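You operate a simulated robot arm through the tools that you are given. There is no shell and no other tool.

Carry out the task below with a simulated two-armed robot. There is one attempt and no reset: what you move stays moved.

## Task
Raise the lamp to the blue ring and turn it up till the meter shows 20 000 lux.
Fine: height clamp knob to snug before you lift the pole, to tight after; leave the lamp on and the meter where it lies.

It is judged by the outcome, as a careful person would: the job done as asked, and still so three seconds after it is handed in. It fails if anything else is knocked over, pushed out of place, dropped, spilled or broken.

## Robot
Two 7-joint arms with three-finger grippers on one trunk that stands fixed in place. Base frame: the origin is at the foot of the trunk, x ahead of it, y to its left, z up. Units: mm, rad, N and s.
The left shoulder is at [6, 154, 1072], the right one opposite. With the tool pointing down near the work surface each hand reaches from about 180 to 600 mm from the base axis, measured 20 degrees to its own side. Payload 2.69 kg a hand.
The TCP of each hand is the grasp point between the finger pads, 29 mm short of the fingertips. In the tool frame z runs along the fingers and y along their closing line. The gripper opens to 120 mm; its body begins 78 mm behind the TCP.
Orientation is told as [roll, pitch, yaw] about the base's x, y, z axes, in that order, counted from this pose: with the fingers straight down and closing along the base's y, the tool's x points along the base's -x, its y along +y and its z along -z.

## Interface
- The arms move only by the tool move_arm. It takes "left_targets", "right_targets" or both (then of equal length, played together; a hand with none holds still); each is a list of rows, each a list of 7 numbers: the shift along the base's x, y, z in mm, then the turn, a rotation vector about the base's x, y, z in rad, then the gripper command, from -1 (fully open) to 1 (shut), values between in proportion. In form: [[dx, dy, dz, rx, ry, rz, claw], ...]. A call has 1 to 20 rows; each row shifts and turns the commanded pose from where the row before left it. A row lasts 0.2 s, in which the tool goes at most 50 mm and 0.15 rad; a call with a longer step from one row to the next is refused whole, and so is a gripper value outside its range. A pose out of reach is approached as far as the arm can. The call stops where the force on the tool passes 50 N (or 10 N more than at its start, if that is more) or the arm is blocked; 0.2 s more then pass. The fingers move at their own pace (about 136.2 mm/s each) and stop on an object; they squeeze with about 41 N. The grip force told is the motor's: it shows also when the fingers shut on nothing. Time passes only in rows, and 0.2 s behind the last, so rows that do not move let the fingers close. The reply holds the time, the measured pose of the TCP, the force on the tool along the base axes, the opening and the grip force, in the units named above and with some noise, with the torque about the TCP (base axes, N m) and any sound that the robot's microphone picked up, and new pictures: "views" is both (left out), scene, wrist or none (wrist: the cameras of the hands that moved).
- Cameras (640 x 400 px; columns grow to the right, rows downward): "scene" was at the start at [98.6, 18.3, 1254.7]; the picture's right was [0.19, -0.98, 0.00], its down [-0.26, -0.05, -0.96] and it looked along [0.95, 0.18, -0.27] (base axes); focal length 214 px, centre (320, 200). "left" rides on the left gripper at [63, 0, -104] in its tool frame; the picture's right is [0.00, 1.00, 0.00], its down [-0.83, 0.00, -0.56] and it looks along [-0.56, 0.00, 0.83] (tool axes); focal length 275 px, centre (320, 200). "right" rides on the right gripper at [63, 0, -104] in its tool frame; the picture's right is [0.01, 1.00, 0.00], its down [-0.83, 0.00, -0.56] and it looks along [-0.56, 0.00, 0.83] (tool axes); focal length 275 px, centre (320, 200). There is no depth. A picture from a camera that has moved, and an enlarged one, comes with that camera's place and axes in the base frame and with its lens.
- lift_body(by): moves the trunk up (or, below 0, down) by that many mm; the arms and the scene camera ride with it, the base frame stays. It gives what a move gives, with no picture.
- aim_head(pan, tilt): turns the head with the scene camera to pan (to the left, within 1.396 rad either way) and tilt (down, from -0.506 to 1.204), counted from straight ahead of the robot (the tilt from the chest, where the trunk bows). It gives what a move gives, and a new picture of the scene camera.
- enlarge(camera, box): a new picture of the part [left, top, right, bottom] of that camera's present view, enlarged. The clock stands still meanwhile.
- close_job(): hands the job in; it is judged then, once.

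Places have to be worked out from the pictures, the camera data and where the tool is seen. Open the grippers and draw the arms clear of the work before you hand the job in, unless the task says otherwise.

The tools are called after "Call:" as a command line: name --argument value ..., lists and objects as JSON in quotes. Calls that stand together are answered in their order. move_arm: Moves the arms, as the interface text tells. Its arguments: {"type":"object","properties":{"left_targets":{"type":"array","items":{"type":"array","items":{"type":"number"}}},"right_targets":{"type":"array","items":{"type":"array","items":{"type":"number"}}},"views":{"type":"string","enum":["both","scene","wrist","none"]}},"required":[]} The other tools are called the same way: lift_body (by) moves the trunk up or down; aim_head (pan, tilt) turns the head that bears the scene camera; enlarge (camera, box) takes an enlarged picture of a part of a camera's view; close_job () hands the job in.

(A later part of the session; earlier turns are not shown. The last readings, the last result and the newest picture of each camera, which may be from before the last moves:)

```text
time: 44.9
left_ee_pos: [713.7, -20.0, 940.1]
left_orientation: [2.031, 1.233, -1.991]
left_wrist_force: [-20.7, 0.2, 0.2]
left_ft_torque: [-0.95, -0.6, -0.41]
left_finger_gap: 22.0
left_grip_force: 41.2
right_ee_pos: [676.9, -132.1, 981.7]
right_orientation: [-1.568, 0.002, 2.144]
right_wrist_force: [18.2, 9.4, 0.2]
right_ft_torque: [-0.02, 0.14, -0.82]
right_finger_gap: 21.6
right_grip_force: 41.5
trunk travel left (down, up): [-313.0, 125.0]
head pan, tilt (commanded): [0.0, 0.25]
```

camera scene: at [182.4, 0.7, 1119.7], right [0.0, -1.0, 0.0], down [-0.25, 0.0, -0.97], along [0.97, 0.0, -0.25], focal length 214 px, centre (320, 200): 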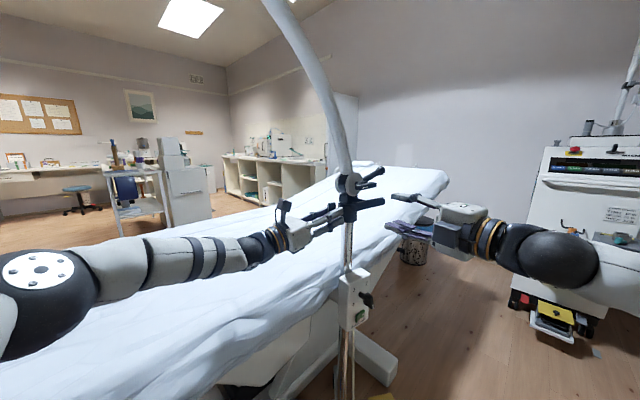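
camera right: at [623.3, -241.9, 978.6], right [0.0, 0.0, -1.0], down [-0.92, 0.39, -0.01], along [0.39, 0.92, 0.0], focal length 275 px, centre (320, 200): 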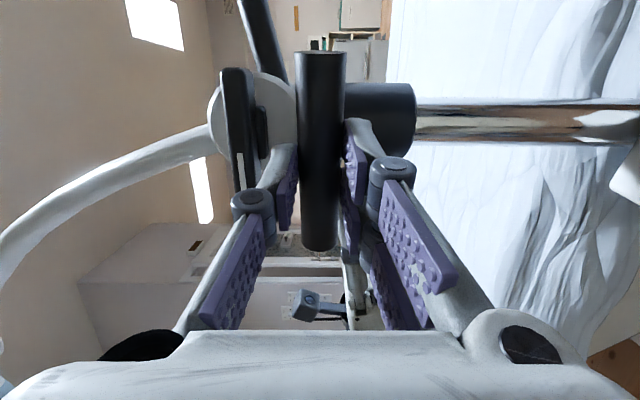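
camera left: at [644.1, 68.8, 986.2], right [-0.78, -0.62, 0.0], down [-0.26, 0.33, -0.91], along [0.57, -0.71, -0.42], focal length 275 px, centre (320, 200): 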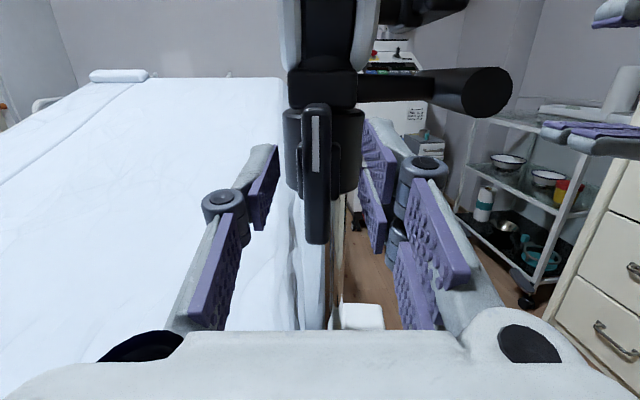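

To stop the two hands working against each other, I open the right gripper (staying around the bar) and see whether the pole stays up.

Call:
move_arm --right_targets '[[0, 0, 0, 0, 0, 0, 0.55], [0, 0, 0, 0, 0, 0, 0.45], [0, 0, 0, 0, 0, 0, 0.45]]' --left_targets '[[0, 0, 0, 0, 0, 0, 0.9], [0, 0, 0, 0, 0, 0, 0.9], [0, 0, 0, 0, 0, 0, 0.9]]' --views "wrist"

Call:
enlarge --camera "left" --box '[250, 40, 410, 250]'

```text
time: 45.7
left_ee_pos: [713.6, -18.7, 939.5]
left_orientation: [2.03, 1.235, -1.989]
left_wrist_force: [-11.8, -1.0, -0.2]
left_ft_torque: [0.62, 0.48, -0.68]
left_finger_gap: 22.1
left_grip_force: 40.1
right_ee_pos: [675.9, -132.8, 984.5]
right_orientation: [-1.573, 0.002, 2.148]
right_wrist_force: [0.3, -0.4, -0.2]
right_ft_torque: [0.0, 0.02, 0.01]
right_finger_gap: 33.8
right_grip_force: 0.4
trunk travel left (down, up): [-313.0, 125.0]
head pan, tilt (commanded): [0.0, 0.25]
camera right: at [622.5, -242.6, 984.6], right [0.0, 0.0, -1.0], down [-0.92, 0.4, -0.01], along [0.4, 0.92, 0.0], focal length 275 px, centre (320, 200)
camera left: at [655.1, 77.7, 985.2], right [-0.75, -0.6, 0.29], down [-0.47, 0.17, -0.87], along [0.47, -0.79, -0.41], focal length 275 px, centre (320, 200)
```

right: 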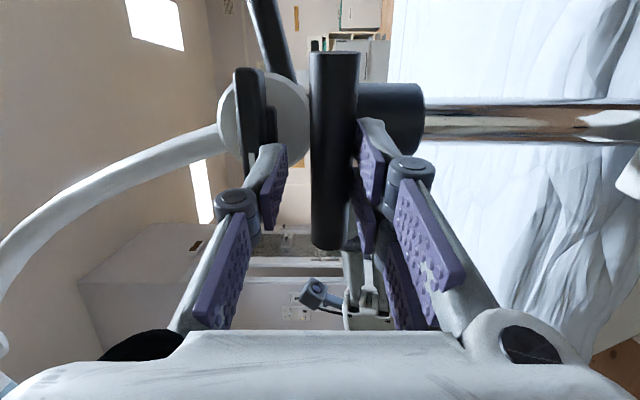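
left: 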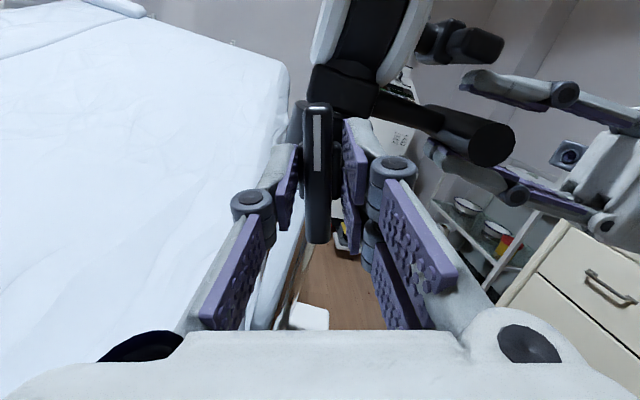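

```text
1.90 times, centred on (330, 145) of left
camera zoom: at [655.1, 77.7, 985.2], right [-0.75, -0.6, 0.29], down [-0.47, 0.17, -0.87], along [0.47, -0.79, -0.41], focal length 524 px, centre (301, 305)
```

zoom: 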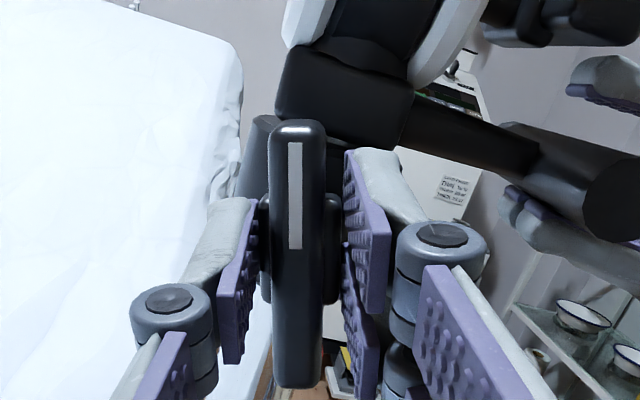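

After releasing, the bar appears to have sunk back some millimetres. I enlarge the right and scene views to check the gap above the collar.

Call:
enlarge --camera "right" --box '[200, 30, 440, 180]'

Call:
enlarge --camera "scene" --box '[315, 160, 395, 215]'

```text
2.67 times, centred on (320, 105) of right
camera zoom: at [622.5, -242.6, 984.6], right [0.0, 0.0, -1.0], down [-0.92, 0.4, -0.01], along [0.4, 0.92, 0.0], focal length 734 px, centre (320, 453)
```

zoom: 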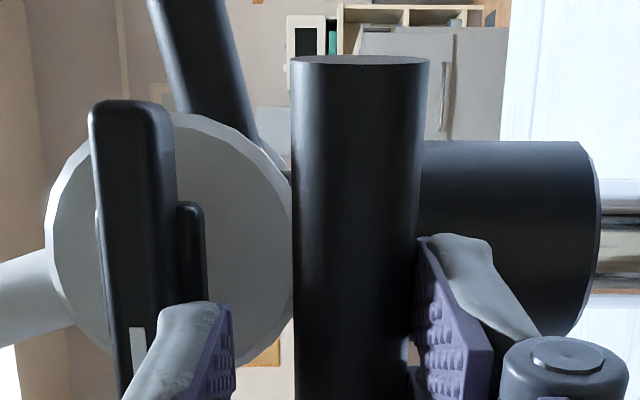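

```text
7.27 times, centred on (355, 188) of scene
camera zoom: at [181.4, 0.5, 1119.8], right [0.0, -1.0, 0.0], down [-0.25, 0.0, -0.97], along [0.97, 0.0, -0.25], focal length 1560 px, centre (66, 291)
```

zoom: 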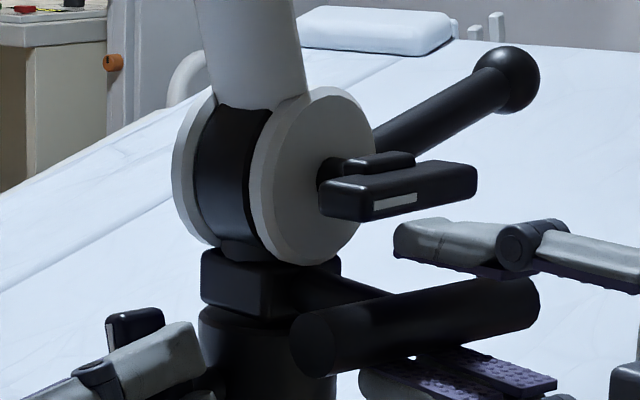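

The gap is closed again, so at this knob angle (about 73° from the starting end) the clamp is loose and the pole sinks. I turn the knob further counter-clockwise with the left hand alone, to about 45°.

Call:
move_arm --left_targets '[[0, 0, 0, -0.0606, 0.0792, 0, 0.9], [0, 0, 0, -0.0606, 0.0792, 0, 0.9]]' --views "none"

Call:
move_arm --left_targets '[[0, 0, 0, -0.0606, 0.0792, 0, 0.9], [0, 0, 0, -0.0606, 0.0792, 0, 0.9], [0, 0, 0, -0.0606, 0.0792, 0, 0.9]]' --views "none"

Call:
enlarge --camera "left" --box '[250, 40, 410, 250]'

```text
time: 46.3
left_ee_pos: [714.3, -18.4, 939.9]
left_orientation: [1.835, 1.051, -2.166]
left_wrist_force: [-11.3, -0.3, 0.2]
left_ft_torque: [0.93, 0.63, -0.88]
left_finger_gap: 21.9
left_grip_force: 41.3
right_ee_pos: [675.6, -132.3, 983.2]
right_orientation: [-1.571, 0.002, 2.147]
right_wrist_force: [0.0, -0.2, -0.1]
right_ft_torque: [-0.02, 0.03, -0.01]
right_finger_gap: 33.3
right_grip_force: 0.1
trunk travel left (down, up): [-313.0, 125.0]
head pan, tilt (commanded): [0.0, 0.25]
```

```text
time: 47.1
left_ee_pos: [714.0, -18.0, 941.3]
left_orientation: [1.709, 0.761, -2.266]
left_wrist_force: [-10.4, 2.3, -0.7]
left_ft_torque: [0.69, 0.45, -0.96]
left_finger_gap: 22.2
left_grip_force: 40.7
right_ee_pos: [675.2, -131.7, 983.1]
right_orientation: [-1.571, 0.001, 2.147]
right_wrist_force: [1.2, -0.2, 0.4]
right_ft_torque: [0.04, 0.02, 0.02]
right_finger_gap: 33.0
right_grip_force: 0.1
trunk travel left (down, up): [-313.0, 125.0]
head pan, tilt (commanded): [0.0, 0.25]
```

```text
1.90 times, centred on (330, 145) of left
camera zoom: at [671.2, 90.1, 974.2], right [-0.55, -0.44, 0.71], down [-0.77, -0.07, -0.63], along [0.32, -0.9, -0.3], focal length 524 px, centre (301, 305)
```

zoom: 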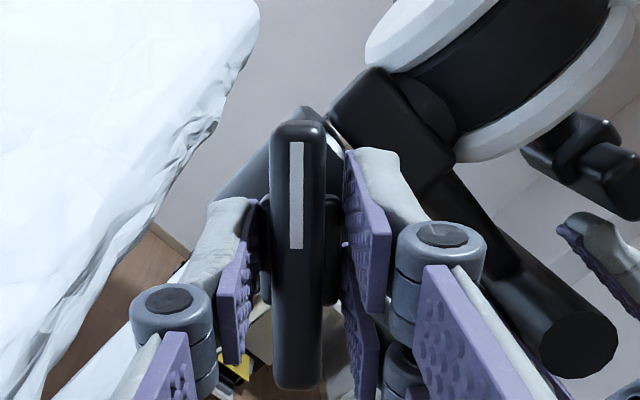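

The knob is now at about 45°, still turning freely. I open the left fingers to avoid cross-loads, close the right on the handle and test a small lift.

Call:
move_arm --left_targets '[[0, 0, 0, 0, 0, 0, 0.5], [0, 0, 0, 0, 0, 0, 0.35], [0, 0, 0, 0, 0, 0, 0.35], [0, 0, 0, 0, 0, 0, 0.35], [0, 0, 0, 0, 0, 0, 0.35]]' --right_targets '[[0, 0, -2, 0, 0, 0, 0.45], [0, 0, -2, 0, 0, 0, 0.45], [0, 0, -2, 0, 0, 0, 0.45], [0, 0, 0, 0, 0, 0, 0.7], [0, 0, 0, 0, 0, 0, 0.9]]' --views "wrist"

Call:
move_arm --right_targets '[[0, 0, 1.5, 0, 0, 0, 0.9], [0, 0, 1.5, 0, 0, 0, 0.9]]' --views "none"

```text
time: 48.3
left_ee_pos: [715.0, -18.3, 940.2]
left_orientation: [1.707, 0.762, -2.268]
left_wrist_force: [-0.7, -0.6, 0.3]
left_ft_torque: [-0.02, -0.01, 0.03]
left_finger_gap: 39.2
left_grip_force: 0.1
right_ee_pos: [676.2, -132.7, 978.2]
right_orientation: [-1.573, 0.001, 2.147]
right_wrist_force: [3.3, -0.3, 3.9]
right_ft_torque: [0.17, -0.03, -0.02]
right_finger_gap: 21.3
right_grip_force: 40.3
trunk travel left (down, up): [-313.0, 125.0]
head pan, tilt (commanded): [0.0, 0.25]
camera right: at [623.1, -242.5, 978.7], right [0.0, 0.0, -1.0], down [-0.92, 0.39, -0.01], along [0.4, 0.92, 0.0], focal length 275 px, centre (320, 200)
camera left: at [671.4, 89.6, 974.0], right [-0.55, -0.44, 0.71], down [-0.77, -0.07, -0.63], along [0.32, -0.9, -0.3], focal length 275 px, centre (320, 200)
```

right: 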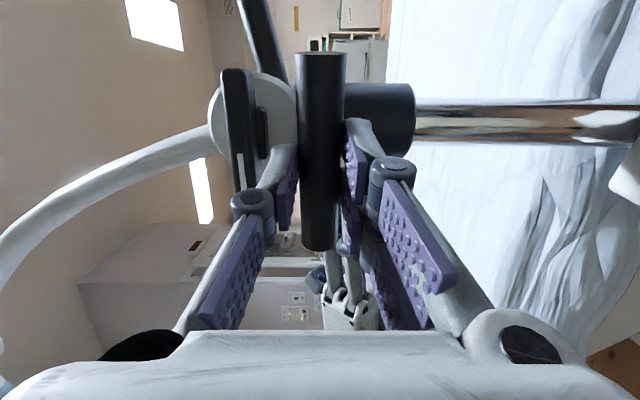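
left: 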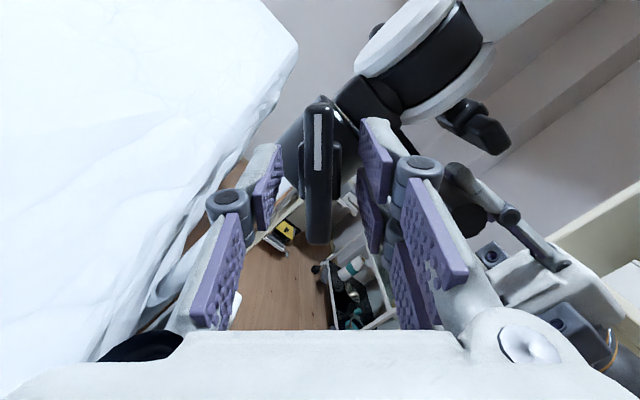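

```text
time: 48.9
left_ee_pos: [713.8, -20.0, 941.2]
left_orientation: [1.708, 0.761, -2.267]
left_wrist_force: [0.4, 0.1, -0.5]
left_ft_torque: [0.0, 0.01, -0.02]
left_finger_gap: 38.9
left_grip_force: 0.0
right_ee_pos: [676.0, -131.9, 978.4]
right_orientation: [-1.567, 0.0, 2.145]
right_wrist_force: [-7.3, -2.8, 0.0]
right_ft_torque: [-0.14, 0.15, -0.03]
right_finger_gap: 21.5
right_grip_force: 41.0
trunk travel left (down, up): [-313.0, 125.0]
head pan, tilt (commanded): [0.0, 0.25]
```

Vertical load is at zero again after 3 mm; I lift a further 3 mm at this 45° knob setting and read.

Call:
move_arm --right_targets '[[-0.4, 0, 1.5, 0, 0, 0, 0.9], [-0.4, 0, 1.5, 0, 0, 0, 0.9]]' --views "none"

Call:
move_arm --right_targets '[[0, 0, 2, 0, 0, 0, 0.9], [0, 0, 2, 0, 0, 0, 0.9]]' --views "none"

Call:
enlarge --camera "scene" --box '[315, 160, 395, 215]'

```text
time: 49.5
left_ee_pos: [714.8, -18.5, 938.8]
left_orientation: [1.707, 0.762, -2.267]
left_wrist_force: [-0.8, 0.7, 0.0]
left_ft_torque: [0.01, 0.02, 0.0]
left_finger_gap: 38.9
left_grip_force: 0.0
right_ee_pos: [676.8, -132.7, 981.9]
right_orientation: [-1.568, 0.0, 2.146]
right_wrist_force: [-2.1, 1.4, -0.9]
right_ft_torque: [-0.21, 0.56, -0.21]
right_finger_gap: 21.7
right_grip_force: 41.1
trunk travel left (down, up): [-313.0, 125.0]
head pan, tilt (commanded): [0.0, 0.25]
```

```text
time: 50.1
left_ee_pos: [715.8, -18.6, 940.3]
left_orientation: [1.707, 0.763, -2.266]
left_wrist_force: [0.3, -0.3, 0.5]
left_ft_torque: [0.02, 0.04, -0.02]
left_finger_gap: 39.0
left_grip_force: 0.1
right_ee_pos: [675.8, -132.9, 986.9]
right_orientation: [-1.568, 0.001, 2.147]
right_wrist_force: [0.0, 2.9, 0.4]
right_ft_torque: [-0.05, 0.34, -0.67]
right_finger_gap: 21.7
right_grip_force: 41.0
trunk travel left (down, up): [-313.0, 125.0]
head pan, tilt (commanded): [0.0, 0.25]
```

```text
7.27 times, centred on (355, 188) of scene
camera zoom: at [183.4, 0.8, 1119.5], right [0.0, -1.0, 0.0], down [-0.25, 0.0, -0.97], along [0.97, 0.0, -0.25], focal length 1560 px, centre (66, 291)
```

zoom: 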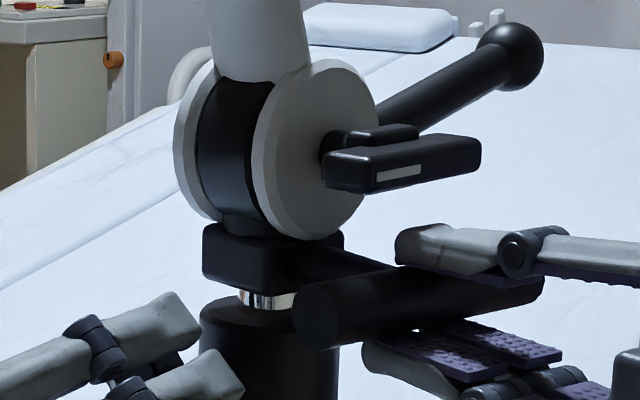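

At 45° the pole lifted about 9 mm, chrome visible. I release the handle to see whether it holds by itself here.

Call:
move_arm --right_targets '[[0, 0, 0, 0, 0, 0, 0.6], [0, 0, 0, 0, 0, 0, 0.5], [0, 0, 0, 0, 0, 0, 0.5], [0, 0, 0, 0, 0, 0, 0.5]]' --views "none"

Call:
enlarge --camera "scene" --box '[315, 160, 395, 215]'

```text
time: 51.1
left_ee_pos: [713.5, -19.8, 941.3]
left_orientation: [1.71, 0.762, -2.266]
left_wrist_force: [-0.3, -0.2, 0.5]
left_ft_torque: [0.04, -0.01, 0.01]
left_finger_gap: 38.9
left_grip_force: 0.0
right_ee_pos: [675.8, -133.9, 986.8]
right_orientation: [-1.571, 0.002, 2.146]
right_wrist_force: [1.1, -1.2, 1.0]
right_ft_torque: [-0.01, 0.0, 0.03]
right_finger_gap: 30.0
right_grip_force: 0.0
trunk travel left (down, up): [-313.0, 125.0]
head pan, tilt (commanded): [0.0, 0.25]
```

```text
7.27 times, centred on (355, 188) of scene
camera zoom: at [182.3, 0.7, 1119.7], right [0.0, -1.0, 0.0], down [-0.25, 0.0, -0.97], along [0.97, 0.0, -0.25], focal length 1560 px, centre (66, 291)
```

zoom: 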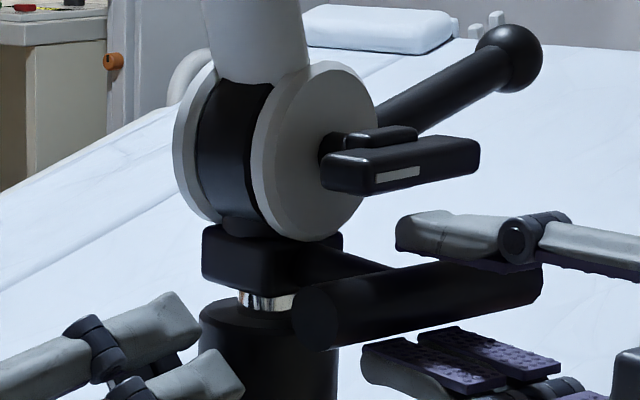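

At 45° the pole stays where it is when released: that is snug (loose at 73–90°, tight at the starting end). I regrip the handle and lift in 5 mm steps, watching for the blue ring at the collar.

Call:
move_arm --right_targets '[[0, 0, 0, 0, 0, 0, 0.7], [0, 0, 0, 0, 0, 0, 0.9], [0, 0, 0, 0, 0, 0, 0.9]]' --views "none"

Call:
move_arm --right_targets '[[0, 0, 4, 0, 0, 0, 0.9], [0, 0, 4, 0, 0, 0, 0.9], [0, 0, 4, 0, 0, 0, 0.9], [0, 0, 4, 0, 0, 0, 0.9], [0, 0, 4, 0, 0, 0, 0.9]]' --views "scene"

Call:
enlarge --camera "scene" --box '[315, 150, 395, 215]'

```text
time: 51.9
left_ee_pos: [714.6, -19.0, 941.6]
left_orientation: [1.709, 0.763, -2.266]
left_wrist_force: [0.6, 0.0, 0.5]
left_ft_torque: [-0.01, -0.05, 0.02]
left_finger_gap: 39.0
left_grip_force: 0.2
right_ee_pos: [674.9, -133.1, 987.1]
right_orientation: [-1.57, 0.0, 2.146]
right_wrist_force: [-3.8, -0.3, -0.6]
right_ft_torque: [0.07, 0.21, -0.08]
right_finger_gap: 21.7
right_grip_force: 41.6
trunk travel left (down, up): [-313.0, 125.0]
head pan, tilt (commanded): [0.0, 0.25]
```

```text
time: 53.1
left_ee_pos: [713.8, -19.6, 940.0]
left_orientation: [1.708, 0.763, -2.267]
left_wrist_force: [-0.1, 0.5, -0.3]
left_ft_torque: [0.01, 0.02, -0.01]
left_finger_gap: 39.3
left_grip_force: 0.0
right_ee_pos: [675.2, -132.6, 1006.8]
right_orientation: [-1.572, 0.0, 2.146]
right_wrist_force: [-6.6, -2.1, 0.6]
right_ft_torque: [0.09, 0.35, 0.79]
right_finger_gap: 21.6
right_grip_force: 41.0
trunk travel left (down, up): [-313.0, 125.0]
head pan, tilt (commanded): [0.0, 0.25]
camera scene: at [182.5, 0.3, 1119.7], right [0.0, -1.0, 0.0], down [-0.25, 0.0, -0.97], along [0.97, 0.0, -0.25], focal length 214 px, centre (320, 200)
```

scene: 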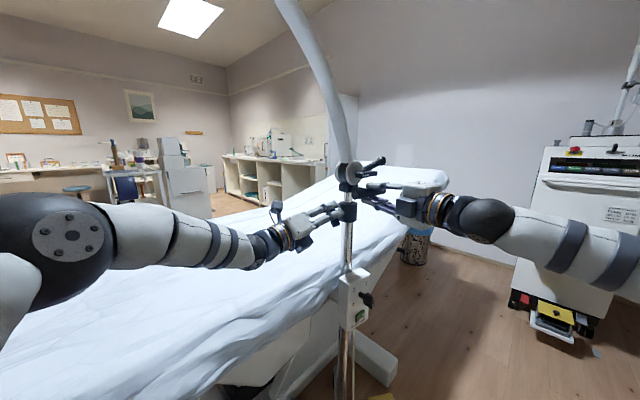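

```text
6.15 times, centred on (355, 182) of scene
camera zoom: at [182.5, 0.3, 1119.7], right [0.0, -1.0, 0.0], down [-0.25, 0.0, -0.97], along [0.97, 0.0, -0.25], focal length 1320 px, centre (105, 308)
```

zoom: 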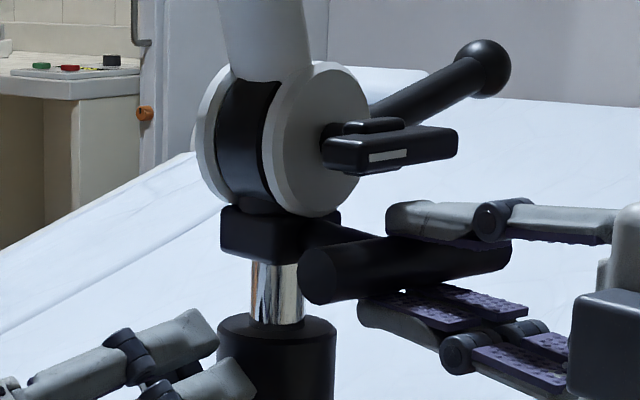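

The pole slides up smoothly (about 28 mm of chrome showing, no ring yet). I continue lifting 25 mm at a time.

Call:
move_arm --right_targets '[[-0.2, 0, 5, 0, 0, 0, 0.9], [-0.2, 0, 5, 0, 0, 0, 0.9], [-0.2, 0, 5, 0, 0, 0, 0.9], [0, 0, 5, 0, 0, 0, 0.9], [0, 0, 5, 0, 0, 0, 0.9]]' --views "none"

Call:
enlarge --camera "scene" --box '[315, 150, 395, 215]'

```text
time: 54.3
left_ee_pos: [714.8, -18.7, 940.7]
left_orientation: [1.707, 0.763, -2.269]
left_wrist_force: [0.0, -0.1, -0.1]
left_ft_torque: [-0.03, 0.04, -0.02]
left_finger_gap: 38.9
left_grip_force: 0.1
right_ee_pos: [674.6, -132.7, 1034.4]
right_orientation: [-1.572, 0.0, 2.144]
right_wrist_force: [-2.6, -0.9, -0.4]
right_ft_torque: [-0.1, 0.34, -0.55]
right_finger_gap: 21.6
right_grip_force: 40.7
trunk travel left (down, up): [-313.0, 125.0]
head pan, tilt (commanded): [0.0, 0.25]
```

```text
6.15 times, centred on (355, 182) of scene
camera zoom: at [183.0, 0.5, 1119.6], right [0.0, -1.0, 0.0], down [-0.25, 0.0, -0.97], along [0.97, 0.0, -0.25], focal length 1320 px, centre (105, 308)
```

zoom: 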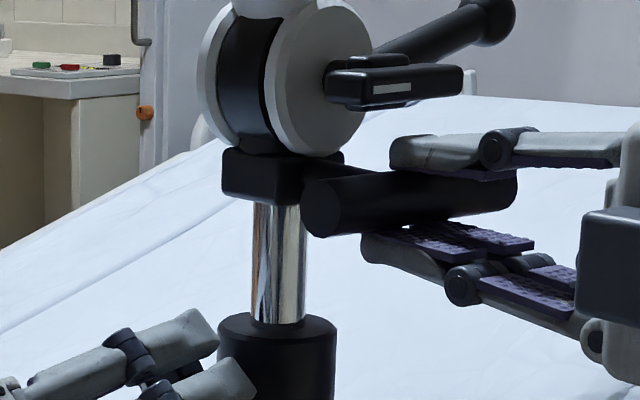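

About 55 mm of inner pole shows, still no ring. I keep lifting 25 mm at a time.

Call:
move_arm --right_targets '[[0, 0, 5, 0, 0, 0, 0.9], [0, 0, 5, 0, 0, 0, 0.9], [0, 0, 5, 0, 0, 0, 0.9], [0, 0, 5, 0, 0, 0, 0.9], [0, 0, 5, 0, 0, 0, 0.9]]' --views "none"

Call:
enlarge --camera "scene" --box '[315, 140, 395, 215]'

```text
time: 55.5
left_ee_pos: [716.1, -20.1, 940.2]
left_orientation: [1.706, 0.761, -2.269]
left_wrist_force: [0.2, -0.2, -0.2]
left_ft_torque: [0.02, 0.03, -0.04]
left_finger_gap: 38.9
left_grip_force: 0.0
right_ee_pos: [676.7, -132.8, 1056.9]
right_orientation: [-1.569, 0.001, 2.146]
right_wrist_force: [1.1, 1.1, 0.0]
right_ft_torque: [0.04, 0.52, -0.7]
right_finger_gap: 21.3
right_grip_force: 41.8
trunk travel left (down, up): [-313.0, 125.0]
head pan, tilt (commanded): [0.0, 0.25]
```

```text
5.33 times, centred on (355, 178) of scene
camera zoom: at [183.5, 0.6, 1119.5], right [0.0, -1.0, 0.0], down [-0.25, 0.0, -0.97], along [0.97, 0.0, -0.25], focal length 1144 px, centre (133, 320)
```

zoom: 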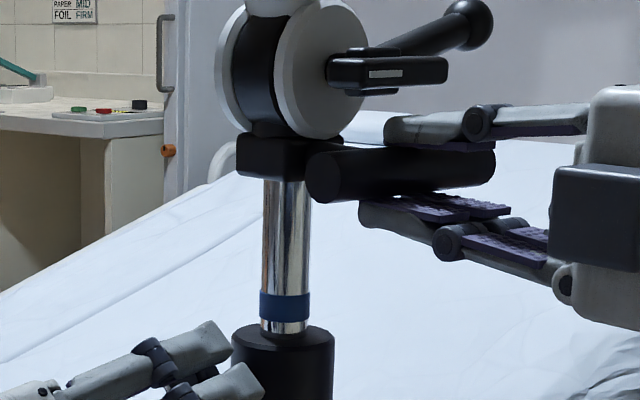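

The blue ring has just come out above the collar, a few mm too high. I look closer from both cameras to measure how far.

Call:
enlarge --camera "scene" --box '[335, 170, 375, 210]'

Call:
enlarge --camera "left" --box '[270, 40, 400, 170]'

Call:
enlarge --camera "right" --box '[300, 30, 500, 230]'

```text
10.00 times, centred on (355, 190) of scene
camera zoom: at [183.5, 0.6, 1119.5], right [0.0, -1.0, 0.0], down [-0.25, 0.0, -0.97], along [0.97, 0.0, -0.25], focal length 2145 px, centre (-30, 300)
```

zoom: 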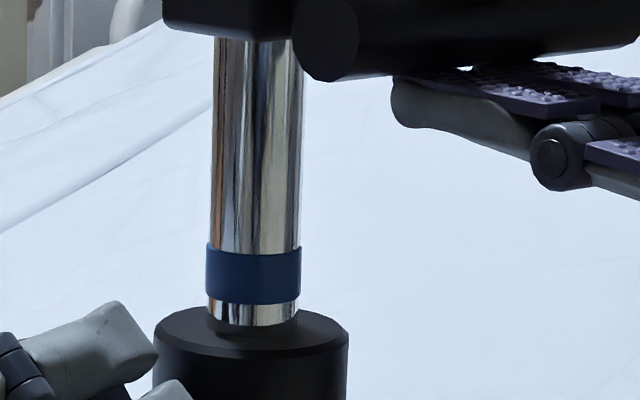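

```text
3.08 times, centred on (335, 105) of left
camera zoom: at [672.5, 89.6, 973.2], right [-0.55, -0.44, 0.71], down [-0.77, -0.07, -0.63], along [0.32, -0.9, -0.3], focal length 847 px, centre (274, 492)
```

zoom: 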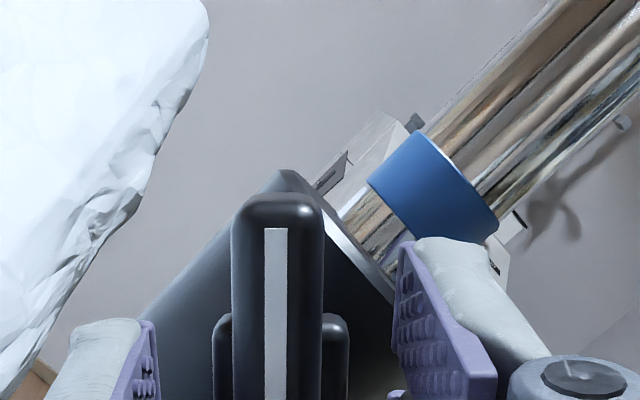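

```text
2.00 times, centred on (400, 130) of right
camera zoom: at [622.3, -242.5, 1058.2], right [0.0, -0.01, -1.0], down [-0.92, 0.4, 0.0], along [0.4, 0.92, 0.0], focal length 551 px, centre (160, 340)
```

zoom: 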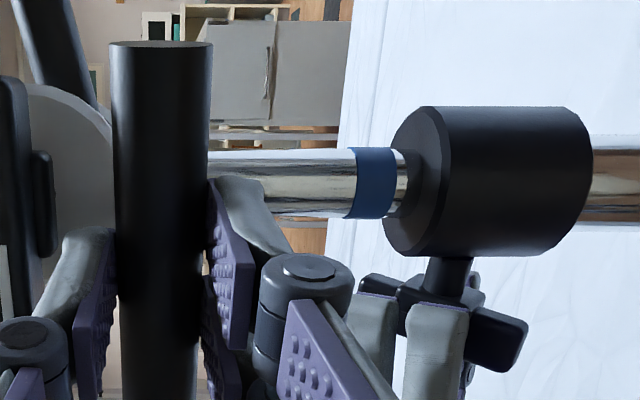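

The ring's lower edge stands about 6 mm above the collar top (ring about 15 mm tall). I lower the pole about 7 mm so the ring sits right at the collar.

Call:
move_arm --right_targets '[[0, 0, -3.5, 0, 0, 0, 0.9], [0, 0, -3.5, 0, 0, 0, 0.9], [0, 0, 0, 0, 0, 0, 0.9]]' --views "none"

Call:
enlarge --camera "scene" --box '[335, 170, 375, 210]'

Call:
enlarge --camera "right" --box '[300, 30, 500, 230]'

```text
time: 56.3
left_ee_pos: [714.8, -19.0, 940.9]
left_orientation: [1.707, 0.762, -2.267]
left_wrist_force: [0.1, 0.5, 0.1]
left_ft_torque: [-0.05, -0.01, 0.0]
left_finger_gap: 38.9
left_grip_force: 0.1
right_ee_pos: [675.7, -132.6, 1050.9]
right_orientation: [-1.572, 0.001, 2.145]
right_wrist_force: [13.3, -1.6, 5.9]
right_ft_torque: [0.37, -0.23, 0.18]
right_finger_gap: 21.7
right_grip_force: 40.9
trunk travel left (down, up): [-313.0, 125.0]
head pan, tilt (commanded): [0.0, 0.25]
```

```text
10.00 times, centred on (355, 190) of scene
camera zoom: at [183.4, 0.5, 1119.6], right [0.0, -1.0, 0.0], down [-0.25, 0.0, -0.97], along [0.97, 0.0, -0.25], focal length 2145 px, centre (-30, 300)
```

zoom: 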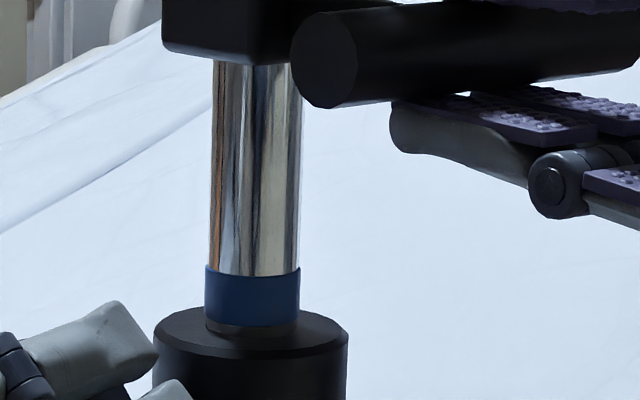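

```text
2.00 times, centred on (400, 130) of right
camera zoom: at [622.2, -242.6, 1051.8], right [0.0, 0.0, -1.0], down [-0.92, 0.4, -0.01], along [0.4, 0.92, 0.0], focal length 551 px, centre (160, 340)
```

zoom: 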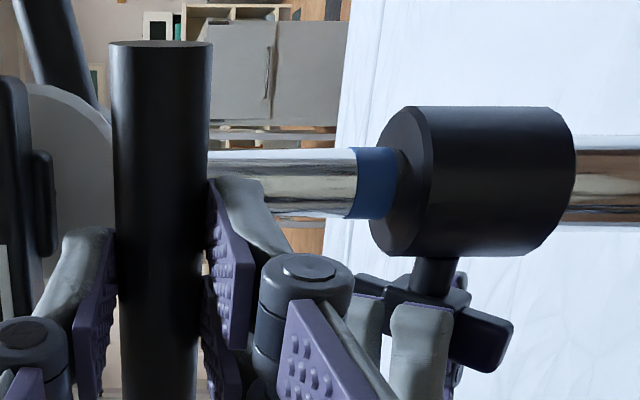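

The ring's lower edge is now just about flush with the collar top. I ease down a further 1.5 mm, relieving the sideways load a little too, and check.

Call:
move_arm --right_targets '[[0.6, 0, -1.5, 0, 0, 0, 0.9], [0, 0, 0, 0, 0, 0, 0.9]]' --views "none"

Call:
enlarge --camera "scene" --box '[335, 170, 375, 210]'

```text
time: 56.9
left_ee_pos: [713.9, -19.8, 941.1]
left_orientation: [1.709, 0.763, -2.267]
left_wrist_force: [-0.7, -0.1, 0.5]
left_ft_torque: [0.02, 0.04, -0.01]
left_finger_gap: 38.9
left_grip_force: 0.1
right_ee_pos: [674.5, -133.6, 1049.3]
right_orientation: [-1.572, 0.0, 2.146]
right_wrist_force: [1.0, -9.0, 5.9]
right_ft_torque: [0.17, -0.09, 0.12]
right_finger_gap: 21.5
right_grip_force: 41.0
trunk travel left (down, up): [-313.0, 125.0]
head pan, tilt (commanded): [0.0, 0.25]
```

```text
10.00 times, centred on (355, 190) of scene
camera zoom: at [181.8, -0.3, 1119.8], right [0.0, -1.0, 0.0], down [-0.25, 0.0, -0.97], along [0.97, 0.0, -0.25], focal length 2145 px, centre (-30, 300)
```

zoom: 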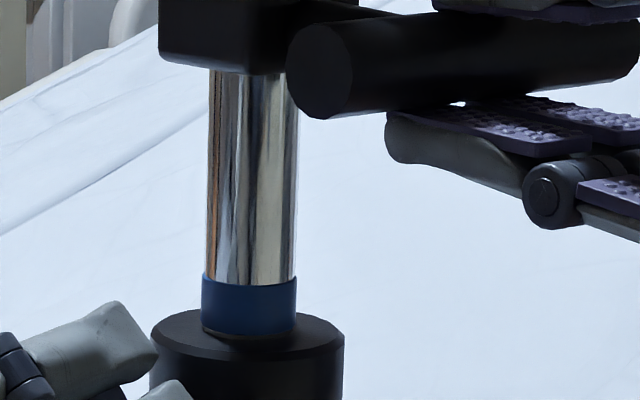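

The ring's lower edge is about 1 mm above the collar lip now. I lower about 3 mm more so the lip lies within the ring's lower part, a sure "at the ring".

Call:
move_arm --right_targets '[[0, -0.6, -1.5, 0, 0, 0, 0.9], [0, 0, -1.5, 0, 0, 0, 0.9], [0, 0, 0, 0, 0, 0, 0.9]]' --views "none"

Call:
enlarge --camera "scene" --box '[335, 170, 375, 210]'

Call:
enlarge --camera "right" --box '[300, 30, 500, 230]'

```text
time: 57.7
left_ee_pos: [714.0, -19.8, 940.2]
left_orientation: [1.707, 0.761, -2.268]
left_wrist_force: [-0.2, -0.1, 0.0]
left_ft_torque: [-0.02, -0.05, 0.06]
left_finger_gap: 38.9
left_grip_force: 0.0
right_ee_pos: [673.7, -132.8, 1046.6]
right_orientation: [-1.573, 0.003, 2.147]
right_wrist_force: [1.3, -4.5, 6.6]
right_ft_torque: [0.13, 0.0, -0.75]
right_finger_gap: 21.8
right_grip_force: 41.0
trunk travel left (down, up): [-313.0, 125.0]
head pan, tilt (commanded): [0.0, 0.25]
```

```text
10.00 times, centred on (355, 190) of scene
camera zoom: at [181.8, 0.2, 1119.8], right [0.0, -1.0, 0.0], down [-0.25, 0.0, -0.97], along [0.97, 0.0, -0.25], focal length 2145 px, centre (-30, 300)
```

zoom: 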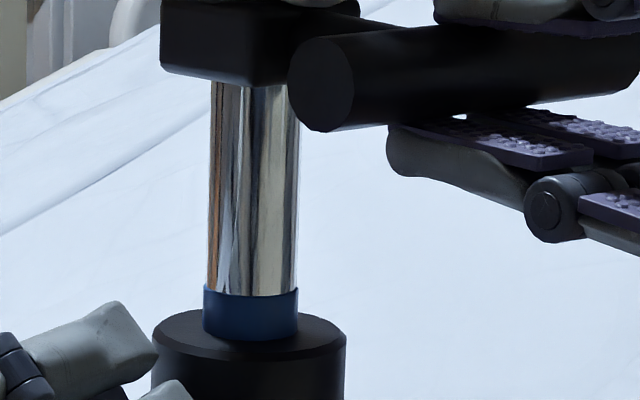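

```text
2.00 times, centred on (400, 130) of right
camera zoom: at [622.3, -242.6, 1047.1], right [0.0, 0.0, -1.0], down [-0.92, 0.39, -0.01], along [0.39, 0.92, 0.0], focal length 551 px, centre (160, 340)
```

zoom: 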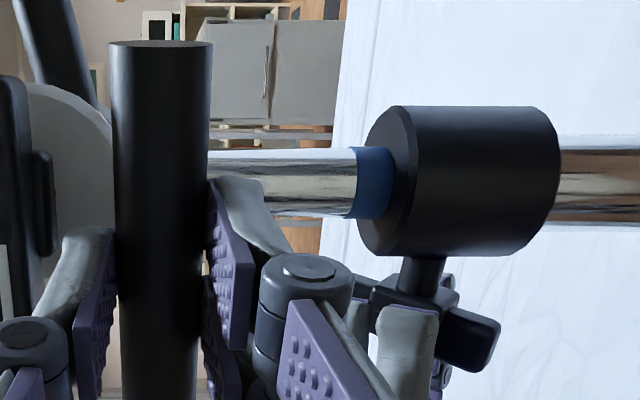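

The lip now lies within the ring's lower edge. I release the handle (fingers stay loosely around it) and close the left hand on the knob again, then see that the height holds.

Call:
move_arm --right_targets '[[0, 0, 0, 0, 0, 0, 0.6], [0, 0, 0, 0, 0, 0, 0.5], [0, 0, 0, 0, 0, 0, 0.5], [0, 0, 0, 0, 0, 0, 0.5]]' --left_targets '[[0, 0, 0, 0, 0, 0, 0.35], [0, 0, 0, 0, 0, 0, 0.5], [0, 0, 0, 0, 0, 0, 0.7], [0, 0, 0, 0, 0, 0, 0.9]]' --views "none"

Call:
enlarge --camera "scene" --box '[335, 170, 375, 210]'

Call:
enlarge --camera "left" --box '[250, 40, 410, 250]'

```text
time: 58.7
left_ee_pos: [713.3, -18.8, 939.9]
left_orientation: [1.71, 0.762, -2.267]
left_wrist_force: [-0.4, -0.2, 1.2]
left_ft_torque: [-0.18, -0.14, -0.15]
left_finger_gap: 22.0
left_grip_force: 41.1
right_ee_pos: [674.8, -132.8, 1046.2]
right_orientation: [-1.571, 0.002, 2.147]
right_wrist_force: [-0.2, 0.2, -1.0]
right_ft_torque: [-0.02, 0.02, 0.02]
right_finger_gap: 30.1
right_grip_force: 0.0
trunk travel left (down, up): [-313.0, 125.0]
head pan, tilt (commanded): [0.0, 0.25]
```

```text
10.00 times, centred on (355, 190) of scene
camera zoom: at [182.2, 0.7, 1119.7], right [0.0, -1.0, 0.0], down [-0.25, 0.0, -0.97], along [0.97, 0.0, -0.25], focal length 2145 px, centre (-30, 300)
```

zoom: 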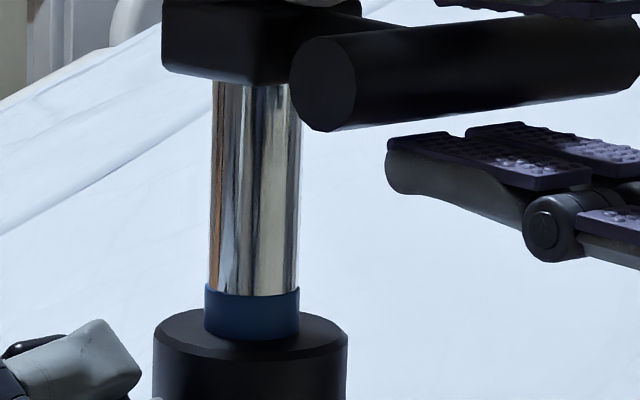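

```text
1.90 times, centred on (330, 145) of left
camera zoom: at [671.4, 89.5, 974.0], right [-0.55, -0.44, 0.71], down [-0.77, -0.07, -0.63], along [0.32, -0.9, -0.3], focal length 524 px, centre (301, 305)
```

zoom: 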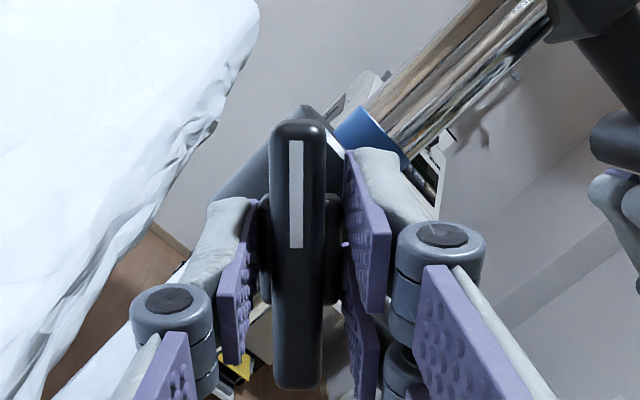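

The height holds and the left grip is square. I turn the knob counter-clockwise toward its starting (tight) end, 0.4 rad first.

Call:
move_arm --left_targets '[[0, 0, 0, -0.0606, 0.0792, 0, 0.9], [0, 0, 0, -0.0606, 0.0792, 0, 0.9], [0, 0, 0, -0.0606, 0.0792, 0, 0.9], [0, 0, 0, -0.0606, 0.0792, 0, 0.9]]' --views "none"

Call:
enlarge --camera "left" --box '[250, 40, 410, 250]'

```text
time: 59.7
left_ee_pos: [714.4, -19.2, 941.1]
left_orientation: [1.614, 0.37, -2.318]
left_wrist_force: [-1.7, 1.8, 0.1]
left_ft_torque: [0.23, 0.17, -1.05]
left_finger_gap: 21.9
left_grip_force: 40.7
right_ee_pos: [674.5, -132.5, 1045.0]
right_orientation: [-1.57, 0.001, 2.147]
right_wrist_force: [-0.6, 1.2, -0.4]
right_ft_torque: [-0.02, -0.01, 0.01]
right_finger_gap: 30.1
right_grip_force: 0.1
trunk travel left (down, up): [-313.0, 125.0]
head pan, tilt (commanded): [0.0, 0.25]
```

```text
1.90 times, centred on (330, 145) of left
camera zoom: at [680.0, 96.1, 959.4], right [-0.28, -0.24, 0.93], down [-0.93, -0.18, -0.33], along [0.25, -0.95, -0.17], focal length 524 px, centre (301, 305)
```

zoom: 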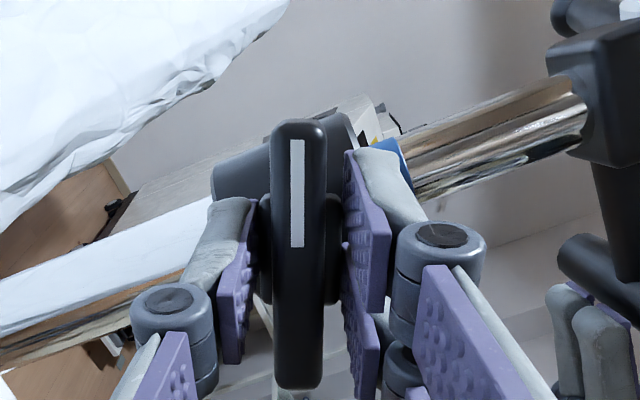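

The knob follows (about 0.37 rad left). I continue counter-clockwise to its stop in smaller groups.

Call:
move_arm --left_targets '[[0, 0, 0, -0.0606, 0.0792, 0, 0.9], [0, 0, 0, -0.0606, 0.0792, 0, 0.9], [0, 0, 0, -0.0606, 0.0792, 0, 0.9]]' --views "none"

Call:
move_arm --left_targets '[[0, 0, 0, -0.0606, 0.0792, 0, 0.9]]' --views "none"

Call:
move_arm --left_targets '[[0, 0, 0, -0.0424, 0.0554, 0, 0.9]]' --views "none"

Call:
enlarge --camera "left" --box '[250, 40, 410, 250]'

```text
time: 60.5
left_ee_pos: [713.9, -18.5, 940.8]
left_orientation: [1.563, 0.074, -2.328]
left_wrist_force: [-5.2, 6.4, 0.2]
left_ft_torque: [0.15, 0.07, -0.62]
left_finger_gap: 21.4
left_grip_force: 40.3
right_ee_pos: [673.7, -132.0, 1046.1]
right_orientation: [-1.572, 0.002, 2.147]
right_wrist_force: [0.1, 1.1, -1.1]
right_ft_torque: [0.0, 0.03, 0.02]
right_finger_gap: 30.0
right_grip_force: 0.2
trunk travel left (down, up): [-313.0, 125.0]
head pan, tilt (commanded): [0.0, 0.25]
```

```text
time: 60.9
left_ee_pos: [714.2, -17.9, 940.7]
left_orientation: [1.549, -0.021, -2.329]
left_wrist_force: [-2.5, 2.7, -0.5]
left_ft_torque: [0.86, -0.79, 0.22]
left_finger_gap: 21.8
left_grip_force: 40.7
right_ee_pos: [674.8, -133.4, 1045.7]
right_orientation: [-1.571, 0.002, 2.146]
right_wrist_force: [0.6, 0.2, 0.5]
right_ft_torque: [0.0, 0.01, -0.02]
right_finger_gap: 30.0
right_grip_force: 0.1
trunk travel left (down, up): [-313.0, 125.0]
head pan, tilt (commanded): [0.0, 0.25]
```

```text
time: 61.3
left_ee_pos: [716.1, -18.6, 940.8]
left_orientation: [1.54, -0.093, -2.327]
left_wrist_force: [1.8, 5.8, -0.5]
left_ft_torque: [0.75, -0.97, 0.05]
left_finger_gap: 23.4
left_grip_force: 40.9
right_ee_pos: [676.5, -130.7, 1044.9]
right_orientation: [-1.57, 0.002, 2.147]
right_wrist_force: [-1.0, -0.7, 0.2]
right_ft_torque: [0.0, -0.04, -0.02]
right_finger_gap: 30.0
right_grip_force: 0.1
trunk travel left (down, up): [-313.0, 125.0]
head pan, tilt (commanded): [0.0, 0.25]
```

```text
1.90 times, centred on (330, 145) of left
camera zoom: at [683.6, 98.9, 938.7], right [0.08, 0.04, 1.0], down [-0.97, -0.22, 0.09], along [0.22, -0.97, 0.02], focal length 524 px, centre (301, 305)
```

zoom: 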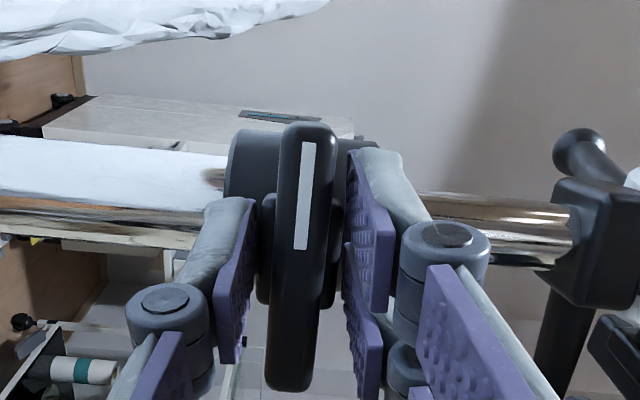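

The knob is back at its tight stop (1.2 N m resisting). I take off the twist, open the left hand, and give the pole a light test pull with the right hand to see that it is locked.

Call:
move_arm --left_targets '[[0, 0, 0, 0.054, -0.07, 0, 0.9], [0, 0, 0, 0, 0, 0, 0.6], [0, 0, 0, 0, 0, 0, 0.35], [0, 0, 0, 0, 0, 0, 0.35], [0, 0, 0, 0, 0, 0, 0.35], [0, 0, 0, 0, 0, 0, 0.35]]' --right_targets '[[0, 0, 0, 0, 0, 0, 0.5], [0, 0, 0, 0, 0, 0, 0.5], [0, 0, 0, 0, 0, 0, 0.5], [0, 0, 0, 0, 0, 0, 0.7], [0, 0, 0, 0, 0, 0, 0.9], [0, 0, 0, 0, 0, 0, 0.9]]' --views "none"

Call:
move_arm --right_targets '[[0, 0, 1.5, 0, 0, 0, 0.9]]' --views "none"

Call:
enlarge --camera "scene" --box '[335, 170, 375, 210]'

```text
time: 62.7
left_ee_pos: [714.5, -20.2, 941.9]
left_orientation: [1.554, -0.002, -2.33]
left_wrist_force: [-0.8, 1.1, 0.2]
left_ft_torque: [0.0, 0.0, -0.01]
left_finger_gap: 39.1
left_grip_force: 0.1
right_ee_pos: [676.1, -133.0, 1045.6]
right_orientation: [-1.571, 0.0, 2.146]
right_wrist_force: [1.2, -0.4, 1.8]
right_ft_torque: [0.17, 0.07, 0.1]
right_finger_gap: 21.5
right_grip_force: 41.4
trunk travel left (down, up): [-313.0, 125.0]
head pan, tilt (commanded): [0.0, 0.25]
```

```text
time: 63.1
left_ee_pos: [713.3, -19.7, 940.2]
left_orientation: [1.553, -0.005, -2.33]
left_wrist_force: [-0.5, 0.3, -1.2]
left_ft_torque: [-0.05, 0.01, 0.0]
left_finger_gap: 39.4
left_grip_force: 0.1
right_ee_pos: [676.1, -133.1, 1046.5]
right_orientation: [-1.569, 0.0, 2.147]
right_wrist_force: [-1.1, -1.8, 0.9]
right_ft_torque: [0.04, -0.02, 0.73]
right_finger_gap: 21.4
right_grip_force: 40.1
trunk travel left (down, up): [-313.0, 125.0]
head pan, tilt (commanded): [0.0, 0.25]
```

```text
10.00 times, centred on (355, 190) of scene
camera zoom: at [182.3, 0.4, 1119.7], right [0.0, -1.0, 0.0], down [-0.25, 0.0, -0.97], along [0.97, 0.0, -0.25], focal length 2145 px, centre (-30, 300)
```

zoom: 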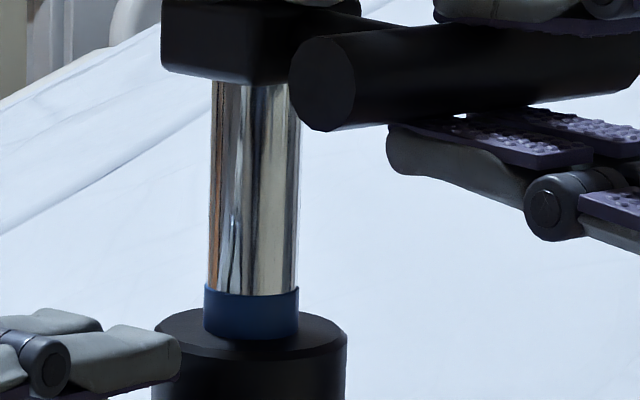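

Little force yet after 1.5 mm. I pull up 2 mm more to tell whether the clamp really locks.

Call:
move_arm --right_targets '[[0, 0, 2, 0, 0, 0, 0.9], [0, 0, 0, 0, 0, 0, 0.9]]' --views "none"

Call:
enlarge --camera "scene" --box '[335, 170, 375, 210]'

```text
time: 63.7
left_ee_pos: [715.3, -19.2, 940.4]
left_orientation: [1.554, -0.004, -2.331]
left_wrist_force: [-0.4, -0.1, -1.0]
left_ft_torque: [-0.02, -0.01, 0.01]
left_finger_gap: 39.1
left_grip_force: 0.1
right_ee_pos: [676.5, -132.7, 1047.1]
right_orientation: [-1.566, 0.0, 2.147]
right_wrist_force: [-10.9, 0.6, 0.8]
right_ft_torque: [-0.3, 0.49, -0.54]
right_finger_gap: 21.5
right_grip_force: 40.4
trunk travel left (down, up): [-313.0, 125.0]
head pan, tilt (commanded): [0.0, 0.25]
```

```text
10.00 times, centred on (355, 190) of scene
camera zoom: at [182.5, 0.6, 1119.5], right [0.0, -1.0, 0.0], down [-0.25, 0.0, -0.97], along [0.97, 0.0, -0.25], focal length 2145 px, centre (-30, 300)
```

zoom: 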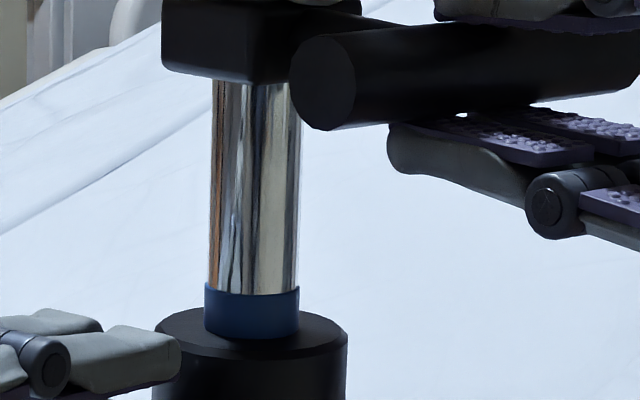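

The pole and ring did not follow this time, so the clamp is locked tight. I take off the pull, open the right hand and back both hands straight away from the stand.

Call:
move_arm --right_targets '[[0.5, 0, -3, 0, 0, 0, 0.8], [0, 0, 0, 0, 0, 0, 0.55], [0, 0, 0, 0, 0, 0, 0.4], [0, 0, 0, 0, 0, 0, 0.4], [-12.6, -8.1, 0, 0, 0, 0, 0.4], [-12.6, -8.1, 0, 0, 0, 0, 0.4], [-16.8, -10.9, 0, 0, 0, 0, 0.4], [-16.8, -10.9, 0, 0, 0, 0, 0.4]]' --left_targets '[[0, 0, 0, 0, 0, 0, 0.3], [0, 0, 0, 0, 0, 0, 0.3], [0, 0, 0, 0, 0, 0, 0.3], [0, 0, 0, 0, 0, 0, 0.3], [-10.5, 10.5, 0, 0, 0, 0, 0.3], [-10.5, 10.5, 0, 0, 0, 0, 0.3], [-10.5, 10.5, 0, 0, 0, 0, 0.3], [-10.5, 10.5, 0, 0, 0, 0, 0.3]]' --views "both"

```text
time: 65.5
left_ee_pos: [672.6, 24.5, 941.9]
left_orientation: [1.552, -0.004, -2.33]
left_wrist_force: [-0.6, -0.2, -0.3]
left_ft_torque: [0.0, 0.03, 0.0]
left_finger_gap: 42.0
left_grip_force: 0.1
right_ee_pos: [615.7, -168.7, 1044.6]
right_orientation: [-1.573, 0.0, 2.147]
right_wrist_force: [0.2, 0.1, -0.2]
right_ft_torque: [0.02, -0.02, 0.02]
right_finger_gap: 36.0
right_grip_force: 0.1
trunk travel left (down, up): [-313.0, 125.0]
head pan, tilt (commanded): [0.0, 0.25]
camera scene: at [182.1, 0.7, 1119.8], right [0.0, -1.0, 0.0], down [-0.25, 0.0, -0.97], along [0.97, 0.0, -0.25], focal length 214 px, centre (320, 200)
camera right: at [563.1, -278.4, 1045.5], right [0.0, 0.0, -1.0], down [-0.92, 0.4, 0.0], along [0.4, 0.92, 0.0], focal length 275 px, centre (320, 200)
camera left: at [640.3, 142.7, 943.8], right [0.01, -0.01, 1.0], down [-0.98, -0.22, 0.01], along [0.22, -0.98, -0.01], focal length 275 px, centre (320, 200)
```

scene: 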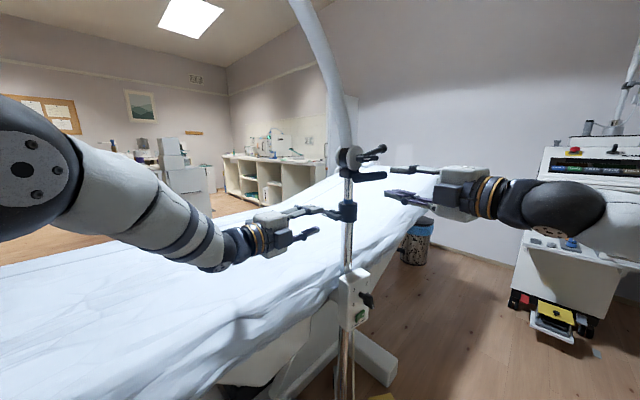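
right: 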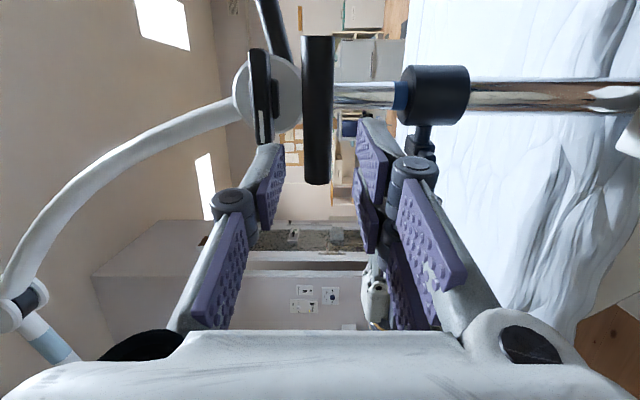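
left: 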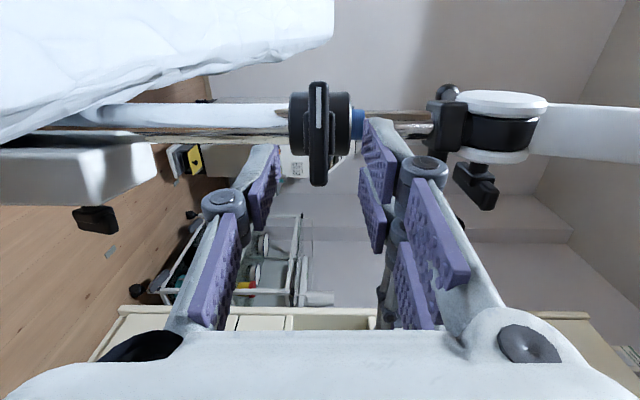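

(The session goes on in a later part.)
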